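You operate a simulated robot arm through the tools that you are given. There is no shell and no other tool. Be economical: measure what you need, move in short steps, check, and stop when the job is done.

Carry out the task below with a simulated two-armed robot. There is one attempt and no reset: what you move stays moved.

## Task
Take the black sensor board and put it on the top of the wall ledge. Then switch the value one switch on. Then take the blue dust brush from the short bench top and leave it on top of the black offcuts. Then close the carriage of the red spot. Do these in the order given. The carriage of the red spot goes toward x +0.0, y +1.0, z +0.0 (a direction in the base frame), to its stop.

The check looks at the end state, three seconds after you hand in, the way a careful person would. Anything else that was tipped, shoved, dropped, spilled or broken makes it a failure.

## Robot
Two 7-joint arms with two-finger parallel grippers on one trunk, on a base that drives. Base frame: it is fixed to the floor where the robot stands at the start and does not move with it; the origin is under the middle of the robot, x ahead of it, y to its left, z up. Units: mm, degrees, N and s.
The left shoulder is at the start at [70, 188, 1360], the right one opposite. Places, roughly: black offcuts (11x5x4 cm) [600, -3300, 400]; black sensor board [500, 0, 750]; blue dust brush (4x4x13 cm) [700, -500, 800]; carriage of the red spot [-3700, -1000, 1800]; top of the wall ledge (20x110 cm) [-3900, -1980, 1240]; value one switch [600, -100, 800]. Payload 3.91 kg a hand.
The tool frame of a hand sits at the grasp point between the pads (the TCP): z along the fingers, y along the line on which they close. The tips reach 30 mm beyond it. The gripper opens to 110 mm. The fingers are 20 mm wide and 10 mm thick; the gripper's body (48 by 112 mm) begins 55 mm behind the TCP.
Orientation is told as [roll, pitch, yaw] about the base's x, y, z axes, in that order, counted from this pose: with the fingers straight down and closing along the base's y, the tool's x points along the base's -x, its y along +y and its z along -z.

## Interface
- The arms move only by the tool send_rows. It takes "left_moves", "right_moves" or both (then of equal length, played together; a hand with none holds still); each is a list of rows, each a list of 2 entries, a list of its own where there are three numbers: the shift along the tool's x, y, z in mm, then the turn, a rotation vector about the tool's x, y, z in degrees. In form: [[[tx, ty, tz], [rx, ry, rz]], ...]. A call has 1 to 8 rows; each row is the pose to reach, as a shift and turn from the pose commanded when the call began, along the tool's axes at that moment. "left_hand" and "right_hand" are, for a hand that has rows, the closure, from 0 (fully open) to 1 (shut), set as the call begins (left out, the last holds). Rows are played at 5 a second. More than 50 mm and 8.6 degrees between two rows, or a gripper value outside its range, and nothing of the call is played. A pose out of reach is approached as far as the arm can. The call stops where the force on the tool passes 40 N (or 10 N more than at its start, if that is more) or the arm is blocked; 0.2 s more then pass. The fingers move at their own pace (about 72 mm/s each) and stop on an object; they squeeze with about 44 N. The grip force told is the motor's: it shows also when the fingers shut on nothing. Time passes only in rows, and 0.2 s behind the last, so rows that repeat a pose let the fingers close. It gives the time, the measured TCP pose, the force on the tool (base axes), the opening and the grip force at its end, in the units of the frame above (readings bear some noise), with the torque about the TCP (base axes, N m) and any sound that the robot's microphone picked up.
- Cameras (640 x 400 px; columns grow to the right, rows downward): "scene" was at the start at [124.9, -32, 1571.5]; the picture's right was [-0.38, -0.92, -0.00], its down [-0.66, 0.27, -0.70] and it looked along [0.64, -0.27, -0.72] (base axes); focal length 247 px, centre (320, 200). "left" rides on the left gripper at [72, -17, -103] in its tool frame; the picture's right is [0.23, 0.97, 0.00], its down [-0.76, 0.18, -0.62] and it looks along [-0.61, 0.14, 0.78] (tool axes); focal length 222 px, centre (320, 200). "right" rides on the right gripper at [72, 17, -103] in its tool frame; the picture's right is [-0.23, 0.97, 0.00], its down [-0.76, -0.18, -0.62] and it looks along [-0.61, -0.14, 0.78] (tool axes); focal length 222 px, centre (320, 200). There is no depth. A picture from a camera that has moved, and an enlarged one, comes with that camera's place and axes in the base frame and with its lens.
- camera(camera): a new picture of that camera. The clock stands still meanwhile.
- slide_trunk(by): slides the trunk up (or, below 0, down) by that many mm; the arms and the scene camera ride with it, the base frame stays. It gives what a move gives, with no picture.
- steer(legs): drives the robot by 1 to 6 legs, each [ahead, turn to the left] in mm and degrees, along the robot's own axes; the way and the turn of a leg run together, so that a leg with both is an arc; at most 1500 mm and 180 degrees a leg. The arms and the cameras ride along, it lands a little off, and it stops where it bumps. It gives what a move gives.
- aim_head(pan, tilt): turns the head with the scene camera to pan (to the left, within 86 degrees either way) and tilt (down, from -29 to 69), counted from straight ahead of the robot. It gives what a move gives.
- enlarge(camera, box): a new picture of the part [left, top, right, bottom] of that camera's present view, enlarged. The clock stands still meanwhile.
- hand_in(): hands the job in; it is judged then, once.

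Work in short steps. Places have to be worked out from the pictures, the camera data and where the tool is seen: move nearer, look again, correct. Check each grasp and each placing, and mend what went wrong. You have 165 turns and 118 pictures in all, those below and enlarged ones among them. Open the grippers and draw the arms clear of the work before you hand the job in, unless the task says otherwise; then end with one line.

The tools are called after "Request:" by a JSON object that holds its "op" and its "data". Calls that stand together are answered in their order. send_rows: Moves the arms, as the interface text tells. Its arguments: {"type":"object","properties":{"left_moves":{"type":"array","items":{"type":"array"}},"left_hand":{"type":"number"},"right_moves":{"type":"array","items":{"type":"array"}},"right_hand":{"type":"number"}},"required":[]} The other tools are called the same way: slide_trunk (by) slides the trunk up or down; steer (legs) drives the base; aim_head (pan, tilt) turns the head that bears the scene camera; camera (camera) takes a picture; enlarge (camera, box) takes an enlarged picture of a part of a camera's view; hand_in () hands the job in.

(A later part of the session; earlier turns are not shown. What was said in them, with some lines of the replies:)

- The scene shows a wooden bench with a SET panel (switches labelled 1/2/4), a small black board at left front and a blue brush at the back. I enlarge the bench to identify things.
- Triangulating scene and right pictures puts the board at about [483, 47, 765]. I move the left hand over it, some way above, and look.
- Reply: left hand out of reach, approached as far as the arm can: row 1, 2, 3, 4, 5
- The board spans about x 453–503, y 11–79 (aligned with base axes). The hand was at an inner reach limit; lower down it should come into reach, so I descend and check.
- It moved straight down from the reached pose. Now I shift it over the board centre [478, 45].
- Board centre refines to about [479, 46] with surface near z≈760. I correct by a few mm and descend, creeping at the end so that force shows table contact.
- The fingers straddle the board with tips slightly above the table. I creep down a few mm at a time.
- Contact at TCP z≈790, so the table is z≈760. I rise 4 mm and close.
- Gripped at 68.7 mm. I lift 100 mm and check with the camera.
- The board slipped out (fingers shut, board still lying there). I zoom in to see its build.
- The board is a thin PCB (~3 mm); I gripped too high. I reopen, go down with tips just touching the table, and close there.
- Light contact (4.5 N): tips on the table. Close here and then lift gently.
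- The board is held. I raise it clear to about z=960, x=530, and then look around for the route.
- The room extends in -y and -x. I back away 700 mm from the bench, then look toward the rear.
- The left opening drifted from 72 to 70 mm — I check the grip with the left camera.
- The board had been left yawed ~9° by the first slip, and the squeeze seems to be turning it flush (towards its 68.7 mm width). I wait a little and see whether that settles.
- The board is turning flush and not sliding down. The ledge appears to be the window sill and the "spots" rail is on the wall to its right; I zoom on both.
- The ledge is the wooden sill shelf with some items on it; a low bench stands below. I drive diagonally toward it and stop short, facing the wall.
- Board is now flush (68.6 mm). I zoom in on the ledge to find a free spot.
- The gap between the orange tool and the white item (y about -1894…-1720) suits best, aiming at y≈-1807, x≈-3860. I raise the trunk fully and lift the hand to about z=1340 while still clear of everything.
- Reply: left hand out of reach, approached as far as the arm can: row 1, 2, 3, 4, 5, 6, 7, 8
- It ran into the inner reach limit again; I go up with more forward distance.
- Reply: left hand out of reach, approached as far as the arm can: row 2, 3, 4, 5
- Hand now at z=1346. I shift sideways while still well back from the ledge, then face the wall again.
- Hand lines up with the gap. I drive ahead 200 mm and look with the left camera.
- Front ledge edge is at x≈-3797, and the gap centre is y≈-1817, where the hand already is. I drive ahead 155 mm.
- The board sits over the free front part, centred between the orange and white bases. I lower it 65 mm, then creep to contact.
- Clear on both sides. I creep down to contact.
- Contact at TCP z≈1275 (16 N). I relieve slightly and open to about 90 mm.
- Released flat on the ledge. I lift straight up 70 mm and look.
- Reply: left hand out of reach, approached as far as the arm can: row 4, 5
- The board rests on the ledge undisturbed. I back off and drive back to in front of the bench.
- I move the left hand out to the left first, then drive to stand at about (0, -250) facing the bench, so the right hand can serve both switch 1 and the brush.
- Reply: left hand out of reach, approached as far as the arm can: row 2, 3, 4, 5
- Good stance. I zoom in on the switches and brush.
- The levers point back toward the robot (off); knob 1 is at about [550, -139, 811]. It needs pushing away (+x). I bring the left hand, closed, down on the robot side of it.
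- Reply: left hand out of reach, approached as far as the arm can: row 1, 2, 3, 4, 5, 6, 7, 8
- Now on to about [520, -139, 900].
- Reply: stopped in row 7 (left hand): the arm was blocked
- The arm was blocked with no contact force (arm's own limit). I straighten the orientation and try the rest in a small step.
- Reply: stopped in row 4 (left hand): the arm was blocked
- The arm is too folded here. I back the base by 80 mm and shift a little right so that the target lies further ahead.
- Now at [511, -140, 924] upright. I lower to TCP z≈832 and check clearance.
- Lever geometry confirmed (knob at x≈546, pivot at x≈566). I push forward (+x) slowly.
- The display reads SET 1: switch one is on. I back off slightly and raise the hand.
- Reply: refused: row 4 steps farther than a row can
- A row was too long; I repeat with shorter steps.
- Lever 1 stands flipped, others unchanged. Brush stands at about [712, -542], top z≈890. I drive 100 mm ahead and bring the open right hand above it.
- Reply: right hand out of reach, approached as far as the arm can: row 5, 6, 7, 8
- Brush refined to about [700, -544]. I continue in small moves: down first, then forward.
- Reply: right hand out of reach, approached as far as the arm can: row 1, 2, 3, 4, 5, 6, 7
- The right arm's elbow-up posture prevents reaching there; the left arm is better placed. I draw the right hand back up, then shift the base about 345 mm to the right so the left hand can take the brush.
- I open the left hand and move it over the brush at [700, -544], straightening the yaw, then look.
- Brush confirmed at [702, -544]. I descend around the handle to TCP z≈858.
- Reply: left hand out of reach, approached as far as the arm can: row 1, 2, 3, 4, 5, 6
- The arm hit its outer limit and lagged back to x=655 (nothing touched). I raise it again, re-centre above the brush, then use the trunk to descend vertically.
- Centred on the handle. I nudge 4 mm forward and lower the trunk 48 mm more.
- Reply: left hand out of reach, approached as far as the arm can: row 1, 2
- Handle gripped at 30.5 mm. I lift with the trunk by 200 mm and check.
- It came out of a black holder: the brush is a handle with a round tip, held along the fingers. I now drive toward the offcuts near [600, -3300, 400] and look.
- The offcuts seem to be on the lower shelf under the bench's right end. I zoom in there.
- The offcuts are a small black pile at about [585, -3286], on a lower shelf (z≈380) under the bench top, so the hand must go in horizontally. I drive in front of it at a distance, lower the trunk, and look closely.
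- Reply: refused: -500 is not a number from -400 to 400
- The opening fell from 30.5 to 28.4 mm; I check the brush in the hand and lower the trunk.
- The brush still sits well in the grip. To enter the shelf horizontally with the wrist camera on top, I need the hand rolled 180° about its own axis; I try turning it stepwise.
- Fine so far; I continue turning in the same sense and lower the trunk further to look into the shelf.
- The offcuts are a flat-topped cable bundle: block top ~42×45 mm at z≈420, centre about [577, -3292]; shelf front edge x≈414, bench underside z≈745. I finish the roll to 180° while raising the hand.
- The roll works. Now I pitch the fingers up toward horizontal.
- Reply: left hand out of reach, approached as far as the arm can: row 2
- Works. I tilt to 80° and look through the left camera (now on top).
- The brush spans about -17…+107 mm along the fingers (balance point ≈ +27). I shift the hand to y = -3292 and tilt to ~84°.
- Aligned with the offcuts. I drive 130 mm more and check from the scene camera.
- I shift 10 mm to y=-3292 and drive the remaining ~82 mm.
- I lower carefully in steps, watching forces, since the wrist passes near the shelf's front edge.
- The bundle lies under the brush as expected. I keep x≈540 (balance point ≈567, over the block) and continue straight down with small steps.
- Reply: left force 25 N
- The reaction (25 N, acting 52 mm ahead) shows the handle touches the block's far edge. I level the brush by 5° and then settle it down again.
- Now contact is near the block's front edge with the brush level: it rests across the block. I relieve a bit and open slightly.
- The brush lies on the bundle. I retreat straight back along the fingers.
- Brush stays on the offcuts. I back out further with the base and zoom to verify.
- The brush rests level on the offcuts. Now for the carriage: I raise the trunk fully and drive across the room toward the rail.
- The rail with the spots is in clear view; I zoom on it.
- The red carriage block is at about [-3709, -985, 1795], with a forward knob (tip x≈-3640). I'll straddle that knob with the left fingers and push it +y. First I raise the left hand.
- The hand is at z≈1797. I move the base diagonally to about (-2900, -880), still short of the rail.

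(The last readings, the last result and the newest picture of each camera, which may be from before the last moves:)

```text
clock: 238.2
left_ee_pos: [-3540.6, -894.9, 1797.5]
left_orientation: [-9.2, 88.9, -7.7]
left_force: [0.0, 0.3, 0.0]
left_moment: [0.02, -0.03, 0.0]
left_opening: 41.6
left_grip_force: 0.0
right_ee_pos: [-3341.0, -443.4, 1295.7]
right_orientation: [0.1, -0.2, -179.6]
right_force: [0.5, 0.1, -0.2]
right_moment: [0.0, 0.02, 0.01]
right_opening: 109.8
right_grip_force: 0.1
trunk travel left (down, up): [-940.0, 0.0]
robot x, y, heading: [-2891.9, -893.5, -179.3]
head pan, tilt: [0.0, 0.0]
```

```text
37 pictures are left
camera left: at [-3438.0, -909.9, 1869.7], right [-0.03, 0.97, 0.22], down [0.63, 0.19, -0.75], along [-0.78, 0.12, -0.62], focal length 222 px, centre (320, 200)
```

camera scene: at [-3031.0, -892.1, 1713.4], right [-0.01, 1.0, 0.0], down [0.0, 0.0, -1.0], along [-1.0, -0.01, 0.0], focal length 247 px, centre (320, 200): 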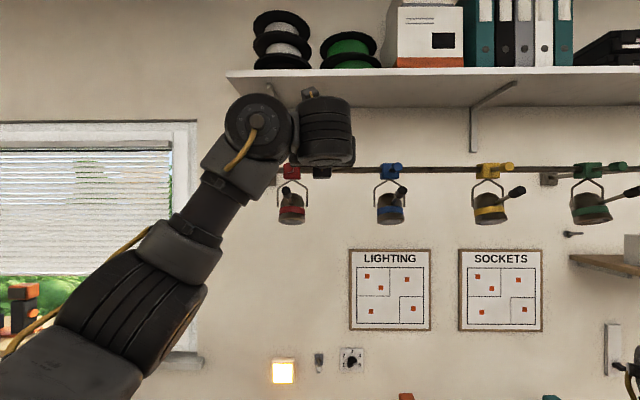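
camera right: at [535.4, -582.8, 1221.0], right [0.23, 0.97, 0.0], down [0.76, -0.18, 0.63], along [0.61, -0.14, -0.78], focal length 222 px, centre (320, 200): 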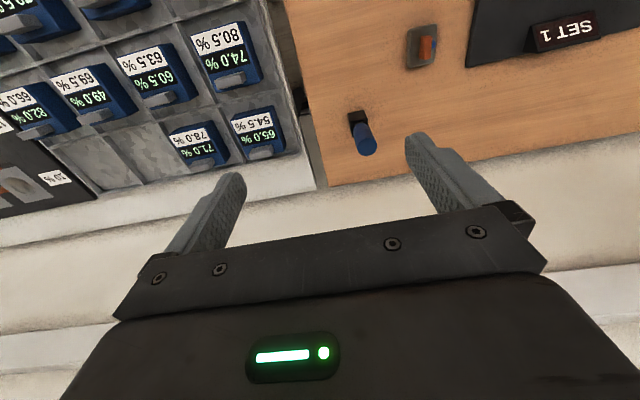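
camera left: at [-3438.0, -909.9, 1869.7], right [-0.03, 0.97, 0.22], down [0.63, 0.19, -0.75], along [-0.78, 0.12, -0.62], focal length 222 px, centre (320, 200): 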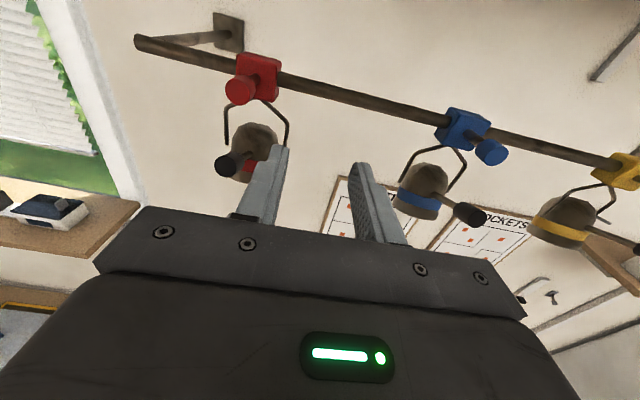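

Refined: knob tip ≈[-3690, -983, 1796]; the lamp's black handle tip lies lower (z≈1737). I shift the hand to y=-983 and advance part way, then look.

Request:
{"op": "send_rows", "data": {"left_moves": [[[0, -30, 0], [0, 0, 0]], [[0, -60, 0], [0, 0, 0]], [[0, -88, 0], [0, 0, 0]], [[0, -88, 30], [0, 0, 0]], [[0, -88, 60], [0, 0, 0]], [[0, -88, 80], [0, 0, 0]], [[0, -88, 80], [0, 0, 0]]], "left_hand": 0.45}}

Request:
{"op": "camera", "data": {"camera": "left"}}

```text
clock: 239.8
left_ee_pos: [-3619.5, -984.9, 1796.3]
left_orientation: [-5.4, 89.1, -4.0]
left_force: [0.7, 0.0, -0.7]
left_moment: [0.06, 0.0, -0.03]
left_opening: 60.6
left_grip_force: 0.0
right_ee_pos: [-3340.2, -444.6, 1295.5]
right_orientation: [0.1, -0.3, -179.4]
right_force: [-0.5, 0.4, -0.4]
right_moment: [0.01, -0.01, 0.03]
right_opening: 109.8
right_grip_force: 0.1
trunk travel left (down, up): [-940.0, 0.0]
robot x, y, heading: [-2888.9, -889.1, -179.3]
head pan, tilt: [0.0, 0.0]
```

```text
36 pictures are left
camera left: at [-3516.9, -1001.2, 1870.3], right [-0.03, 0.97, 0.23], down [0.63, 0.19, -0.75], along [-0.78, 0.12, -0.62], focal length 222 px, centre (320, 200)
```

left: 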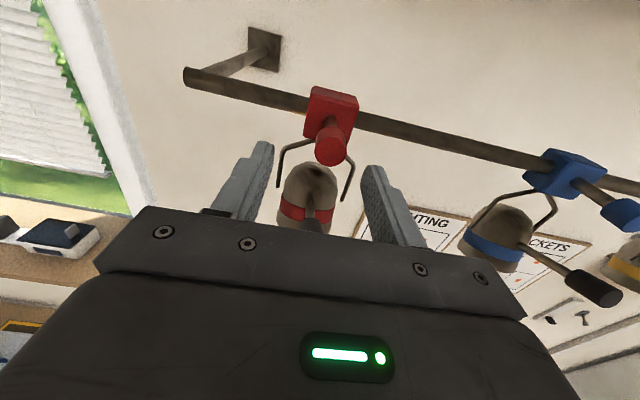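

Knob is centred between the fingers (tip x≈-3673, block front ≈-3735). I advance 65 mm.

Request:
{"op": "send_rows", "data": {"left_moves": [[[0, 1, 20], [0, 0, 0]], [[0, 2, 40], [0, 0, 0]], [[0, 3, 55], [0, 0, 0]], [[0, 3, 65], [0, 0, 0]], [[0, 3, 65], [0, 0, 0]]]}}

Request:
{"op": "camera", "data": {"camera": "left"}}

Request:
{"op": "enlarge", "data": {"camera": "scene", "box": [200, 130, 440, 250]}}

```text
clock: 240.9
left_ee_pos: [-3683.2, -984.1, 1793.5]
left_orientation: [-6.5, 89.1, -5.1]
left_force: [0.8, 1.0, -1.2]
left_moment: [0.0, -0.04, -0.03]
left_opening: 60.5
left_grip_force: 0.1
right_ee_pos: [-3339.4, -445.2, 1296.1]
right_orientation: [0.0, -0.3, -179.3]
right_force: [0.3, -0.1, -1.2]
right_moment: [-0.03, -0.03, -0.01]
right_opening: 109.9
right_grip_force: 0.0
trunk travel left (down, up): [-940.0, 0.0]
robot x, y, heading: [-2886.3, -893.4, -179.4]
head pan, tilt: [0.0, 0.0]
```

```text
35 pictures are left
camera left: at [-3580.4, -1000.1, 1868.0], right [-0.03, 0.97, 0.23], down [0.63, 0.19, -0.75], along [-0.78, 0.12, -0.62], focal length 222 px, centre (320, 200)
```

left: 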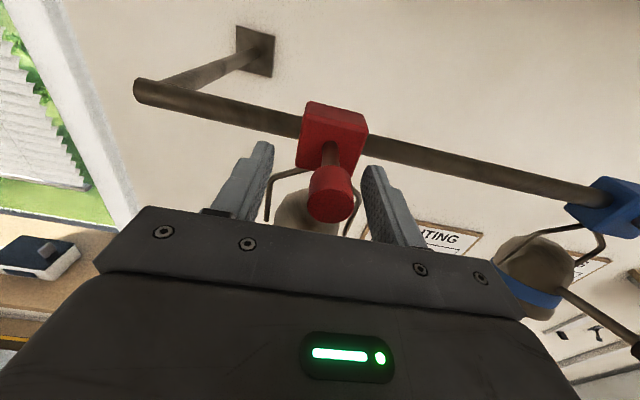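

```text
2.67 times, centred on (320, 190) of scene
camera zoom: at [-3031.1, -893.9, 1713.4], right [-0.01, 1.0, 0.0], down [0.0, 0.0, -1.0], along [-1.0, -0.01, 0.0], focal length 660 px, centre (320, 227)
```

zoom: 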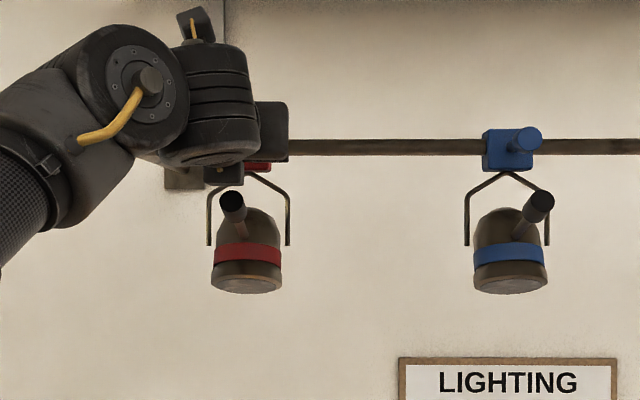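

The knob sits between the fingers. I push toward +y, about 60 mm first, watching force.

Request:
{"op": "send_rows", "data": {"left_moves": [[[0, 10, 0], [0, 0, 0]], [[0, 20, 0], [0, 0, 0]], [[0, 28, 0], [0, 0, 0]], [[0, 36, 0], [0, 0, 0]], [[0, 44, 0], [0, 0, 0]], [[0, 52, 0], [0, 0, 0]], [[0, 60, 0], [0, 0, 0]]]}}

Request:
{"op": "enlarge", "data": {"camera": "scene", "box": [200, 130, 440, 250]}}

```text
clock: 242.6
left_ee_pos: [-3683.6, -925.4, 1794.5]
left_orientation: [-3.7, 89.1, -2.2]
left_force: [0.4, -2.3, 0.7]
left_moment: [-0.01, 0.01, -0.07]
left_opening: 61.6
left_grip_force: 1.5
right_ee_pos: [-3340.2, -445.4, 1296.5]
right_orientation: [0.1, -0.4, -179.4]
right_force: [0.7, -0.1, 0.4]
right_moment: [-0.01, -0.01, 0.02]
right_opening: 110.0
right_grip_force: 0.1
trunk travel left (down, up): [-940.0, 0.0]
robot x, y, heading: [-2888.9, -895.4, -179.2]
head pan, tilt: [0.0, 0.0]
```

```text
2.67 times, centred on (320, 190) of scene
camera zoom: at [-3030.7, -894.9, 1713.5], right [-0.01, 1.0, 0.0], down [0.0, 0.0, -1.0], along [-1.0, -0.01, 0.0], focal length 660 px, centre (320, 227)
```

zoom: 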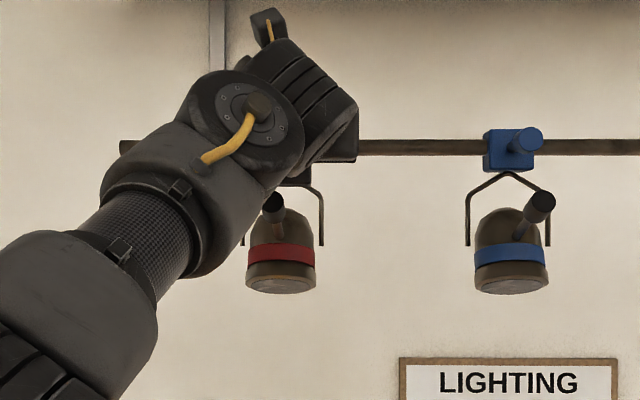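

The carriage slides with ~2 N. I continue another 60 mm.

Request:
{"op": "send_rows", "data": {"left_moves": [[[0, 10, 0], [0, 0, 0]], [[0, 20, 0], [0, 0, 0]], [[0, 30, 0], [0, 0, 0]], [[0, 40, 0], [0, 0, 0]], [[0, 50, 0], [0, 0, 0]], [[0, 60, 0], [0, 0, 0]]]}}

```text
clock: 243.9
left_ee_pos: [-3673.5, -887.4, 1782.7]
left_orientation: [-4.7, 89.0, -3.3]
left_force: [0.3, 0.2, -1.0]
left_moment: [0.0, 0.0, -0.01]
left_opening: 60.7
left_grip_force: 0.8
left hand out of reach, approached as far as the arm can: row 1, 2, 3, 4, 5, 6
right_ee_pos: [-3340.6, -445.3, 1296.8]
right_orientation: [0.0, -0.2, -179.4]
right_force: [0.8, 0.9, -0.3]
right_moment: [-0.01, -0.01, 0.0]
right_opening: 109.7
right_grip_force: 0.0
trunk travel left (down, up): [-940.0, 0.0]
robot x, y, heading: [-2889.7, -894.1, -179.3]
head pan, tilt: [0.0, 0.0]
```

The arm reached its own limit. I look, then withdraw the fingers so the base can be shifted along +y.

Request:
{"op": "camera", "data": {"camera": "left"}}

```text
32 pictures are left
camera left: at [-3572.2, -904.1, 1856.1], right [-0.03, 0.97, 0.23], down [0.63, 0.19, -0.75], along [-0.78, 0.12, -0.62], focal length 222 px, centre (320, 200)
```

left: 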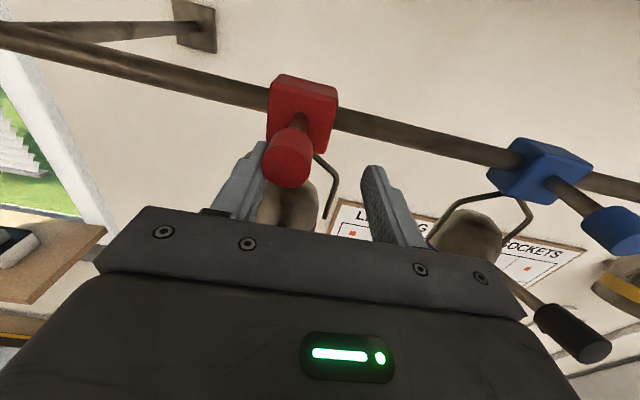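

Request:
{"op": "send_rows", "data": {"left_moves": [[[0, -8, 0], [0, 0, 0]], [[0, -10, -30], [0, 0, 0]], [[0, -10, -60], [0, 0, 0]], [[0, -10, -60], [0, 0, 0]]]}}

Request:
{"op": "steer", "data": {"legs": [[-350, 0], [0, -50], [231, 0], [0, 49.3]]}}

Request:
{"op": "camera", "data": {"camera": "scene"}}

```text
clock: 244.9
left_ee_pos: [-3614.6, -892.9, 1783.0]
left_orientation: [-11.8, 89.0, -10.3]
left_force: [-0.1, 0.3, 0.2]
left_moment: [-0.01, -0.06, 0.03]
left_opening: 60.7
left_grip_force: 0.1
right_ee_pos: [-3341.3, -443.3, 1295.9]
right_orientation: [0.2, -0.2, -179.4]
right_force: [0.0, -0.8, -1.0]
right_moment: [0.02, 0.02, 0.0]
right_opening: 110.0
right_grip_force: 0.1
trunk travel left (down, up): [-940.0, 0.0]
robot x, y, heading: [-2895.2, -892.9, -179.5]
head pan, tilt: [0.0, 0.0]
```

```text
clock: 253.1
left_ee_pos: [-3414.9, -709.8, 1783.4]
left_orientation: [-9.3, 89.2, -7.9]
left_force: [0.4, 0.9, 0.4]
left_moment: [0.01, 0.02, 0.03]
left_opening: 60.7
left_grip_force: 0.0
right_ee_pos: [-3140.1, -260.9, 1295.5]
right_orientation: [0.1, -0.3, -179.6]
right_force: [-0.9, 0.2, -0.3]
right_moment: [-0.01, 0.0, 0.02]
right_opening: 109.9
right_grip_force: 0.0
trunk travel left (down, up): [-940.0, 0.0]
robot x, y, heading: [-2692.0, -712.0, -179.7]
head pan, tilt: [0.0, 0.0]
```

```text
31 pictures are left
camera scene: at [-2831.8, -711.0, 1713.5], right [-0.01, 1.0, 0.0], down [0.0, 0.0, -1.0], along [-1.0, -0.01, 0.0], focal length 247 px, centre (320, 200)
```

scene: 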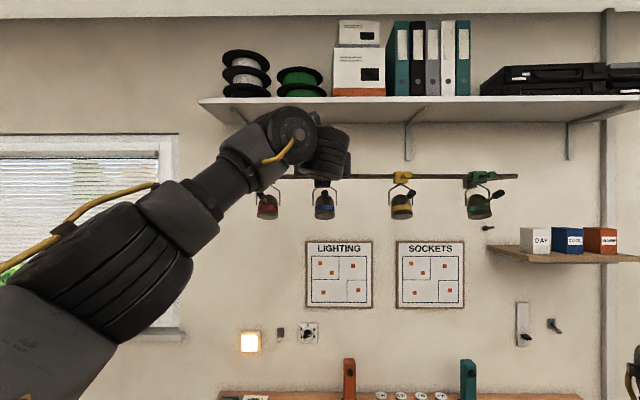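

Red carriage is now around y≈-910. I shift the hand left to y≈-906, raise to z≈1796, then drive ahead 180 mm.

Request:
{"op": "send_rows", "data": {"left_moves": [[[6, -40, 0], [0, 0, 0]], [[13, -80, 0], [0, 0, 0]], [[13, -120, 0], [0, 0, 0]], [[13, -160, 0], [0, 0, 0]], [[13, -196, 0], [0, 0, 0]], [[13, -196, 0], [0, 0, 0]]]}}

Request:
{"op": "steer", "data": {"legs": [[180, 0]]}}

Request:
{"op": "camera", "data": {"camera": "left"}}

```text
clock: 254.5
left_ee_pos: [-3412.5, -905.4, 1797.1]
left_orientation: [-7.9, 89.1, -6.7]
left_force: [-0.1, 0.2, -0.3]
left_moment: [0.05, -0.01, 0.04]
left_opening: 60.6
left_grip_force: 0.0
right_ee_pos: [-3140.2, -262.0, 1295.9]
right_orientation: [0.1, -0.4, -179.7]
right_force: [0.7, -0.3, -0.2]
right_moment: [-0.03, 0.01, -0.01]
right_opening: 109.9
right_grip_force: 0.0
trunk travel left (down, up): [-940.0, 0.0]
robot x, y, heading: [-2690.3, -710.2, -179.8]
head pan, tilt: [0.0, 0.0]
```

```text
clock: 256.0
left_ee_pos: [-3587.2, -911.0, 1800.7]
left_orientation: [-8.2, 89.2, -6.8]
left_force: [0.9, 0.1, 1.0]
left_moment: [0.03, 0.03, -0.03]
left_opening: 60.5
left_grip_force: 0.1
right_ee_pos: [-3318.4, -265.2, 1297.9]
right_orientation: [0.1, -0.5, -179.5]
right_force: [0.5, -0.2, 1.3]
right_moment: [-0.03, 0.03, 0.0]
right_opening: 109.8
right_grip_force: 0.0
trunk travel left (down, up): [-940.0, 0.0]
robot x, y, heading: [-2872.7, -715.6, -179.4]
head pan, tilt: [0.0, 0.0]
```

```text
30 pictures are left
camera left: at [-3484.1, -926.0, 1873.6], right [-0.03, 0.97, 0.23], down [0.63, 0.19, -0.75], along [-0.78, 0.12, -0.62], focal length 222 px, centre (320, 200)
```

left: 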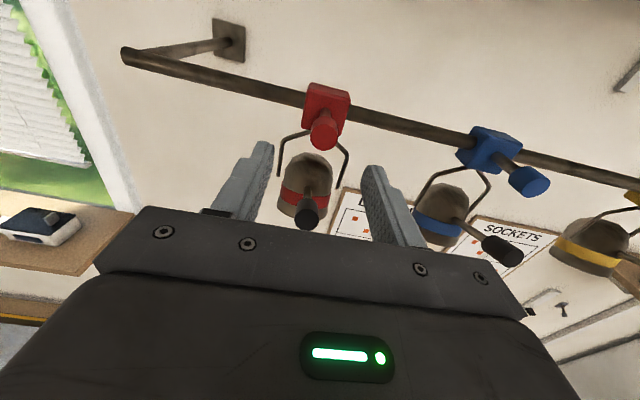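

Knob centred at y≈-911. I advance 92 mm to straddle it again.

Request:
{"op": "send_rows", "data": {"left_moves": [[[0, 0, 30], [0, 0, 0]], [[0, 0, 60], [0, 0, 0]], [[0, 0, 80], [0, 0, 0]], [[0, 0, 90], [0, 0, 0]], [[0, 0, 90], [0, 0, 0]]]}}

Request:
{"op": "camera", "data": {"camera": "left"}}

```text
clock: 257.2
left_ee_pos: [-3683.2, -914.6, 1796.4]
left_orientation: [-5.6, 89.0, -4.2]
left_force: [-0.1, 0.2, -0.4]
left_moment: [-0.02, 0.01, 0.01]
left_opening: 60.6
left_grip_force: 0.1
right_ee_pos: [-3323.0, -265.5, 1295.6]
right_orientation: [0.2, -0.3, -179.3]
right_force: [0.6, 0.5, 0.3]
right_moment: [0.02, -0.02, -0.02]
right_opening: 110.3
right_grip_force: 0.1
trunk travel left (down, up): [-940.0, 0.0]
robot x, y, heading: [-2872.2, -712.8, -179.5]
head pan, tilt: [0.0, 0.0]
```

```text
29 pictures are left
camera left: at [-3580.4, -929.5, 1870.1], right [-0.03, 0.97, 0.23], down [0.63, 0.19, -0.75], along [-0.78, 0.12, -0.62], focal length 222 px, centre (320, 200)
```

left: 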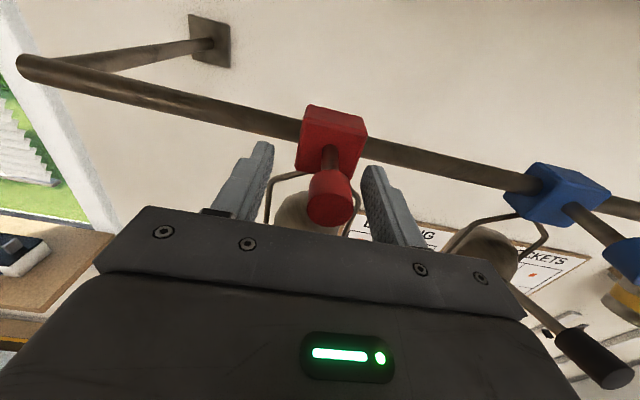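

Straddled. I narrow the opening to ~38 mm and push +y in 10 mm steps.

Request:
{"op": "send_rows", "data": {"left_moves": [[[0, 4, 0], [0, 0, 0]], [[0, 8, 0], [0, 0, 0]], [[0, 16, 0], [0, 0, 0]], [[0, 24, 0], [0, 0, 0]], [[0, 32, 0], [0, 0, 0]], [[0, 40, 0], [0, 0, 0]], [[0, 48, 0], [0, 0, 0]], [[0, 56, 0], [0, 0, 0]]], "left_hand": 0.65}}

Request:
{"op": "enlarge", "data": {"camera": "scene", "box": [180, 130, 420, 250]}}

```text
clock: 259.0
left_ee_pos: [-3684.3, -884.2, 1797.2]
left_orientation: [47.9, 88.8, 49.8]
left_force: [-3.5, -35.7, 14.1]
left_moment: [-0.34, -0.35, -0.8]
left_opening: 55.8
left_grip_force: 17.1
right_ee_pos: [-3321.3, -278.5, 1301.8]
right_orientation: [-0.6, -0.3, -179.5]
right_force: [0.4, 0.5, -0.1]
right_moment: [-0.01, 0.04, 0.0]
right_opening: 109.9
right_grip_force: 0.2
trunk travel left (down, up): [-940.0, 0.0]
robot x, y, heading: [-2871.1, -711.3, -179.0]
head pan, tilt: [0.0, 0.0]
```

```text
2.67 times, centred on (300, 190) of scene
camera zoom: at [-3011.7, -733.1, 1713.6], right [-0.01, 1.0, 0.01], down [0.0, 0.01, -1.0], along [-1.0, -0.01, 0.0], focal length 660 px, centre (373, 227)
```

zoom: 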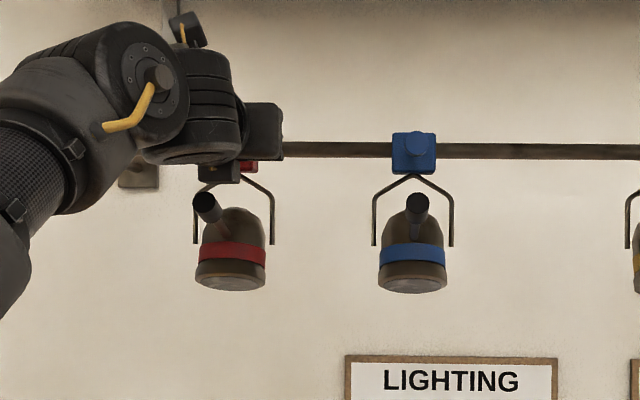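

Resistance of ~36 N with the carriage far from the blue one: it is at its stop (travel ≈75 mm). I relax the push and look.

Request:
{"op": "send_rows", "data": {"left_moves": [[[0, -20, 0], [0, 0, 0]], [[0, -40, 0], [0, 0, 0]], [[0, -48, 0], [0, 0, 0]], [[0, -48, 0], [0, 0, 0]]], "left_hand": 0.45}}

Request:
{"op": "camera", "data": {"camera": "left"}}

Request:
{"op": "enlarge", "data": {"camera": "scene", "box": [180, 130, 420, 250]}}

```text
clock: 260.0
left_ee_pos: [-3682.3, -903.0, 1796.3]
left_orientation: [-6.2, 89.1, -4.9]
left_force: [0.2, 0.3, 0.6]
left_moment: [-0.01, -0.06, 0.0]
left_opening: 60.4
left_grip_force: 0.0
right_ee_pos: [-3322.7, -264.9, 1296.1]
right_orientation: [0.1, -0.3, -179.4]
right_force: [0.6, 0.6, -0.1]
right_moment: [-0.03, 0.05, 0.03]
right_opening: 110.1
right_grip_force: 0.1
trunk travel left (down, up): [-940.0, 0.0]
robot x, y, heading: [-2872.2, -713.5, -179.3]
head pan, tilt: [0.0, 0.0]
```

```text
27 pictures are left
camera left: at [-3579.9, -920.6, 1870.2], right [-0.03, 0.97, 0.23], down [0.63, 0.19, -0.75], along [-0.78, 0.12, -0.62], focal length 222 px, centre (320, 200)
```

left: 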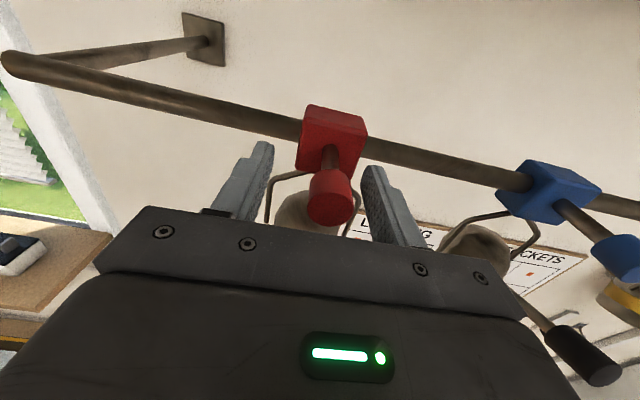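

```text
2.67 times, centred on (300, 190) of scene
camera zoom: at [-3012.6, -714.4, 1713.5], right [-0.01, 1.0, 0.0], down [0.0, 0.0, -1.0], along [-1.0, -0.01, 0.0], focal length 660 px, centre (373, 227)
```

zoom: 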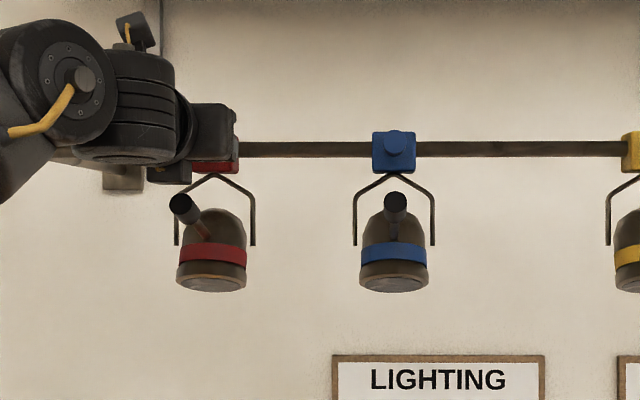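

The red–blue spacing is the same during the 36 N push and after release, so the carriage is firmly at its stop. I withdraw the fingers straight back and check everything.

Request:
{"op": "send_rows", "data": {"left_moves": [[[0, 2, -20], [0, 0, 0]], [[0, 3, -50], [0, 0, 0]], [[0, 3, -80], [0, 0, 0]], [[0, 3, -80], [0, 0, 0]]]}}

Request:
{"op": "steer", "data": {"legs": [[-500, 0]]}}

Request:
{"op": "camera", "data": {"camera": "scene"}}

Request:
{"op": "enlarge", "data": {"camera": "left", "box": [200, 40, 520, 240]}}

```text
clock: 261.0
left_ee_pos: [-3604.0, -900.2, 1798.8]
left_orientation: [-7.0, 89.1, -5.7]
left_force: [0.4, -0.4, -0.1]
left_moment: [0.02, 0.01, 0.01]
left_opening: 60.7
left_grip_force: 0.0
right_ee_pos: [-3323.5, -265.5, 1296.6]
right_orientation: [0.1, -0.2, -179.4]
right_force: [0.1, 0.2, 0.3]
right_moment: [0.01, -0.02, -0.01]
right_opening: 110.0
right_grip_force: 0.1
trunk travel left (down, up): [-940.0, 0.0]
robot x, y, heading: [-2872.8, -714.9, -179.4]
head pan, tilt: [0.0, 0.0]
```

```text
clock: 263.9
left_ee_pos: [-3116.3, -889.1, 1797.1]
left_orientation: [-3.6, 89.0, -3.1]
left_force: [-0.6, -0.1, -0.6]
left_moment: [-0.04, 0.02, 0.01]
left_opening: 60.5
left_grip_force: 0.0
right_ee_pos: [-2826.8, -257.4, 1295.9]
right_orientation: [0.2, -0.1, 179.8]
right_force: [-0.6, 0.0, 0.9]
right_moment: [-0.03, 0.01, 0.02]
right_opening: 110.1
right_grip_force: 0.1
trunk travel left (down, up): [-940.0, 0.0]
robot x, y, heading: [-2378.7, -712.1, 179.8]
head pan, tilt: [0.0, 0.0]
```

```text
25 pictures are left
camera scene: at [-2523.6, -711.5, 1713.1], right [0.0, 1.0, 0.0], down [0.0, 0.0, -1.0], along [-1.0, 0.0, 0.0], focal length 247 px, centre (320, 200)
```

scene: 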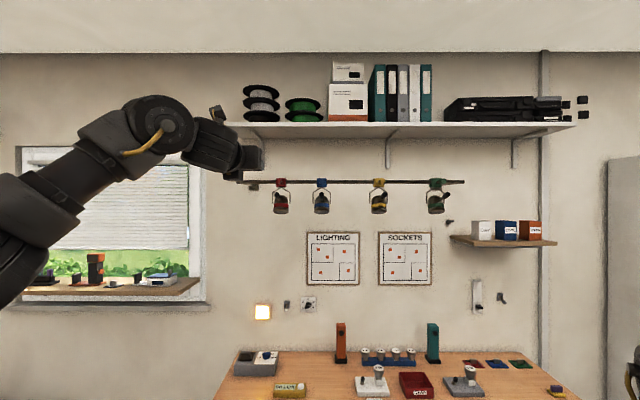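

```text
2.00 times, centred on (360, 140) of left
camera zoom: at [-3014.3, -907.4, 1870.7], right [-0.02, 0.97, 0.23], down [0.63, 0.18, -0.75], along [-0.77, 0.13, -0.62], focal length 444 px, centre (240, 320)
```

zoom: 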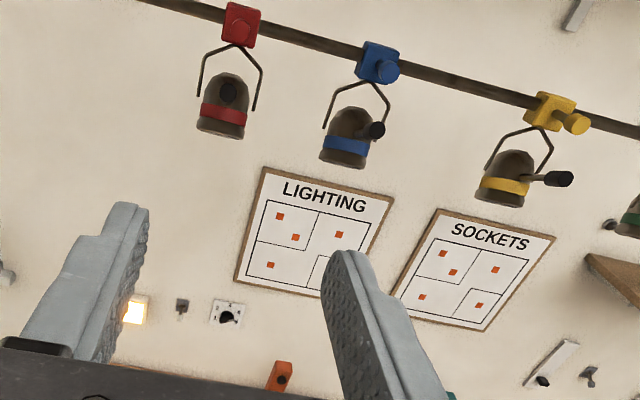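

Everything looks in order: red carriage at its stop, other carriages unmoved, board on the ledge. I open the left gripper fully, verify the ledge once, and hand in.

Request:
{"op": "send_rows", "data": {"left_moves": [[[0, 0, 0], [0, 0, 0]], [[0, 0, 0], [0, 0, 0]], [[0, 0, 0], [0, 0, 0]]], "left_hand": 0}}

Request:
{"op": "enlarge", "data": {"camera": "scene", "box": [20, 235, 220, 315]}}

```text
clock: 264.7
left_ee_pos: [-3112.6, -890.0, 1799.1]
left_orientation: [-4.6, 89.1, -4.0]
left_force: [0.0, -0.2, -0.3]
left_moment: [0.01, 0.03, 0.0]
left_opening: 110.0
left_grip_force: 0.0
right_ee_pos: [-2824.7, -258.0, 1295.5]
right_orientation: [0.1, -0.3, 179.9]
right_force: [-0.7, -0.6, -0.3]
right_moment: [-0.02, 0.04, 0.0]
right_opening: 109.9
right_grip_force: 0.1
trunk travel left (down, up): [-940.0, 0.0]
robot x, y, heading: [-2380.4, -710.0, 179.8]
head pan, tilt: [0.0, 0.0]
```

```text
3.20 times, centred on (120, 275) of scene
camera zoom: at [-2520.4, -711.3, 1713.5], right [0.0, 1.0, 0.0], down [0.0, 0.0, -1.0], along [-1.0, 0.0, 0.0], focal length 792 px, centre (960, -40)
```

zoom: 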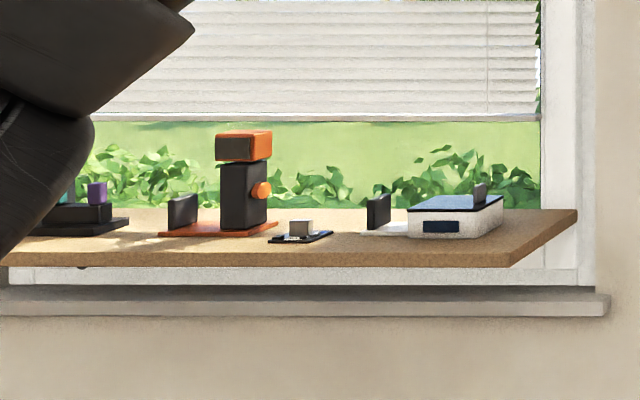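

The board lies flat on the ledge; all four steps are done, so I hand in.

Request:
{"op": "hand_in", "data": {}}

```text
The job is handed in.
```

All four steps were done in order and the job is handed in: the sensor board is flat on the wall ledge, switch one is on (the display reads SET 1), the blue brush lies on the black offcuts, and the red spot's carriage is pushed +y to its stop.
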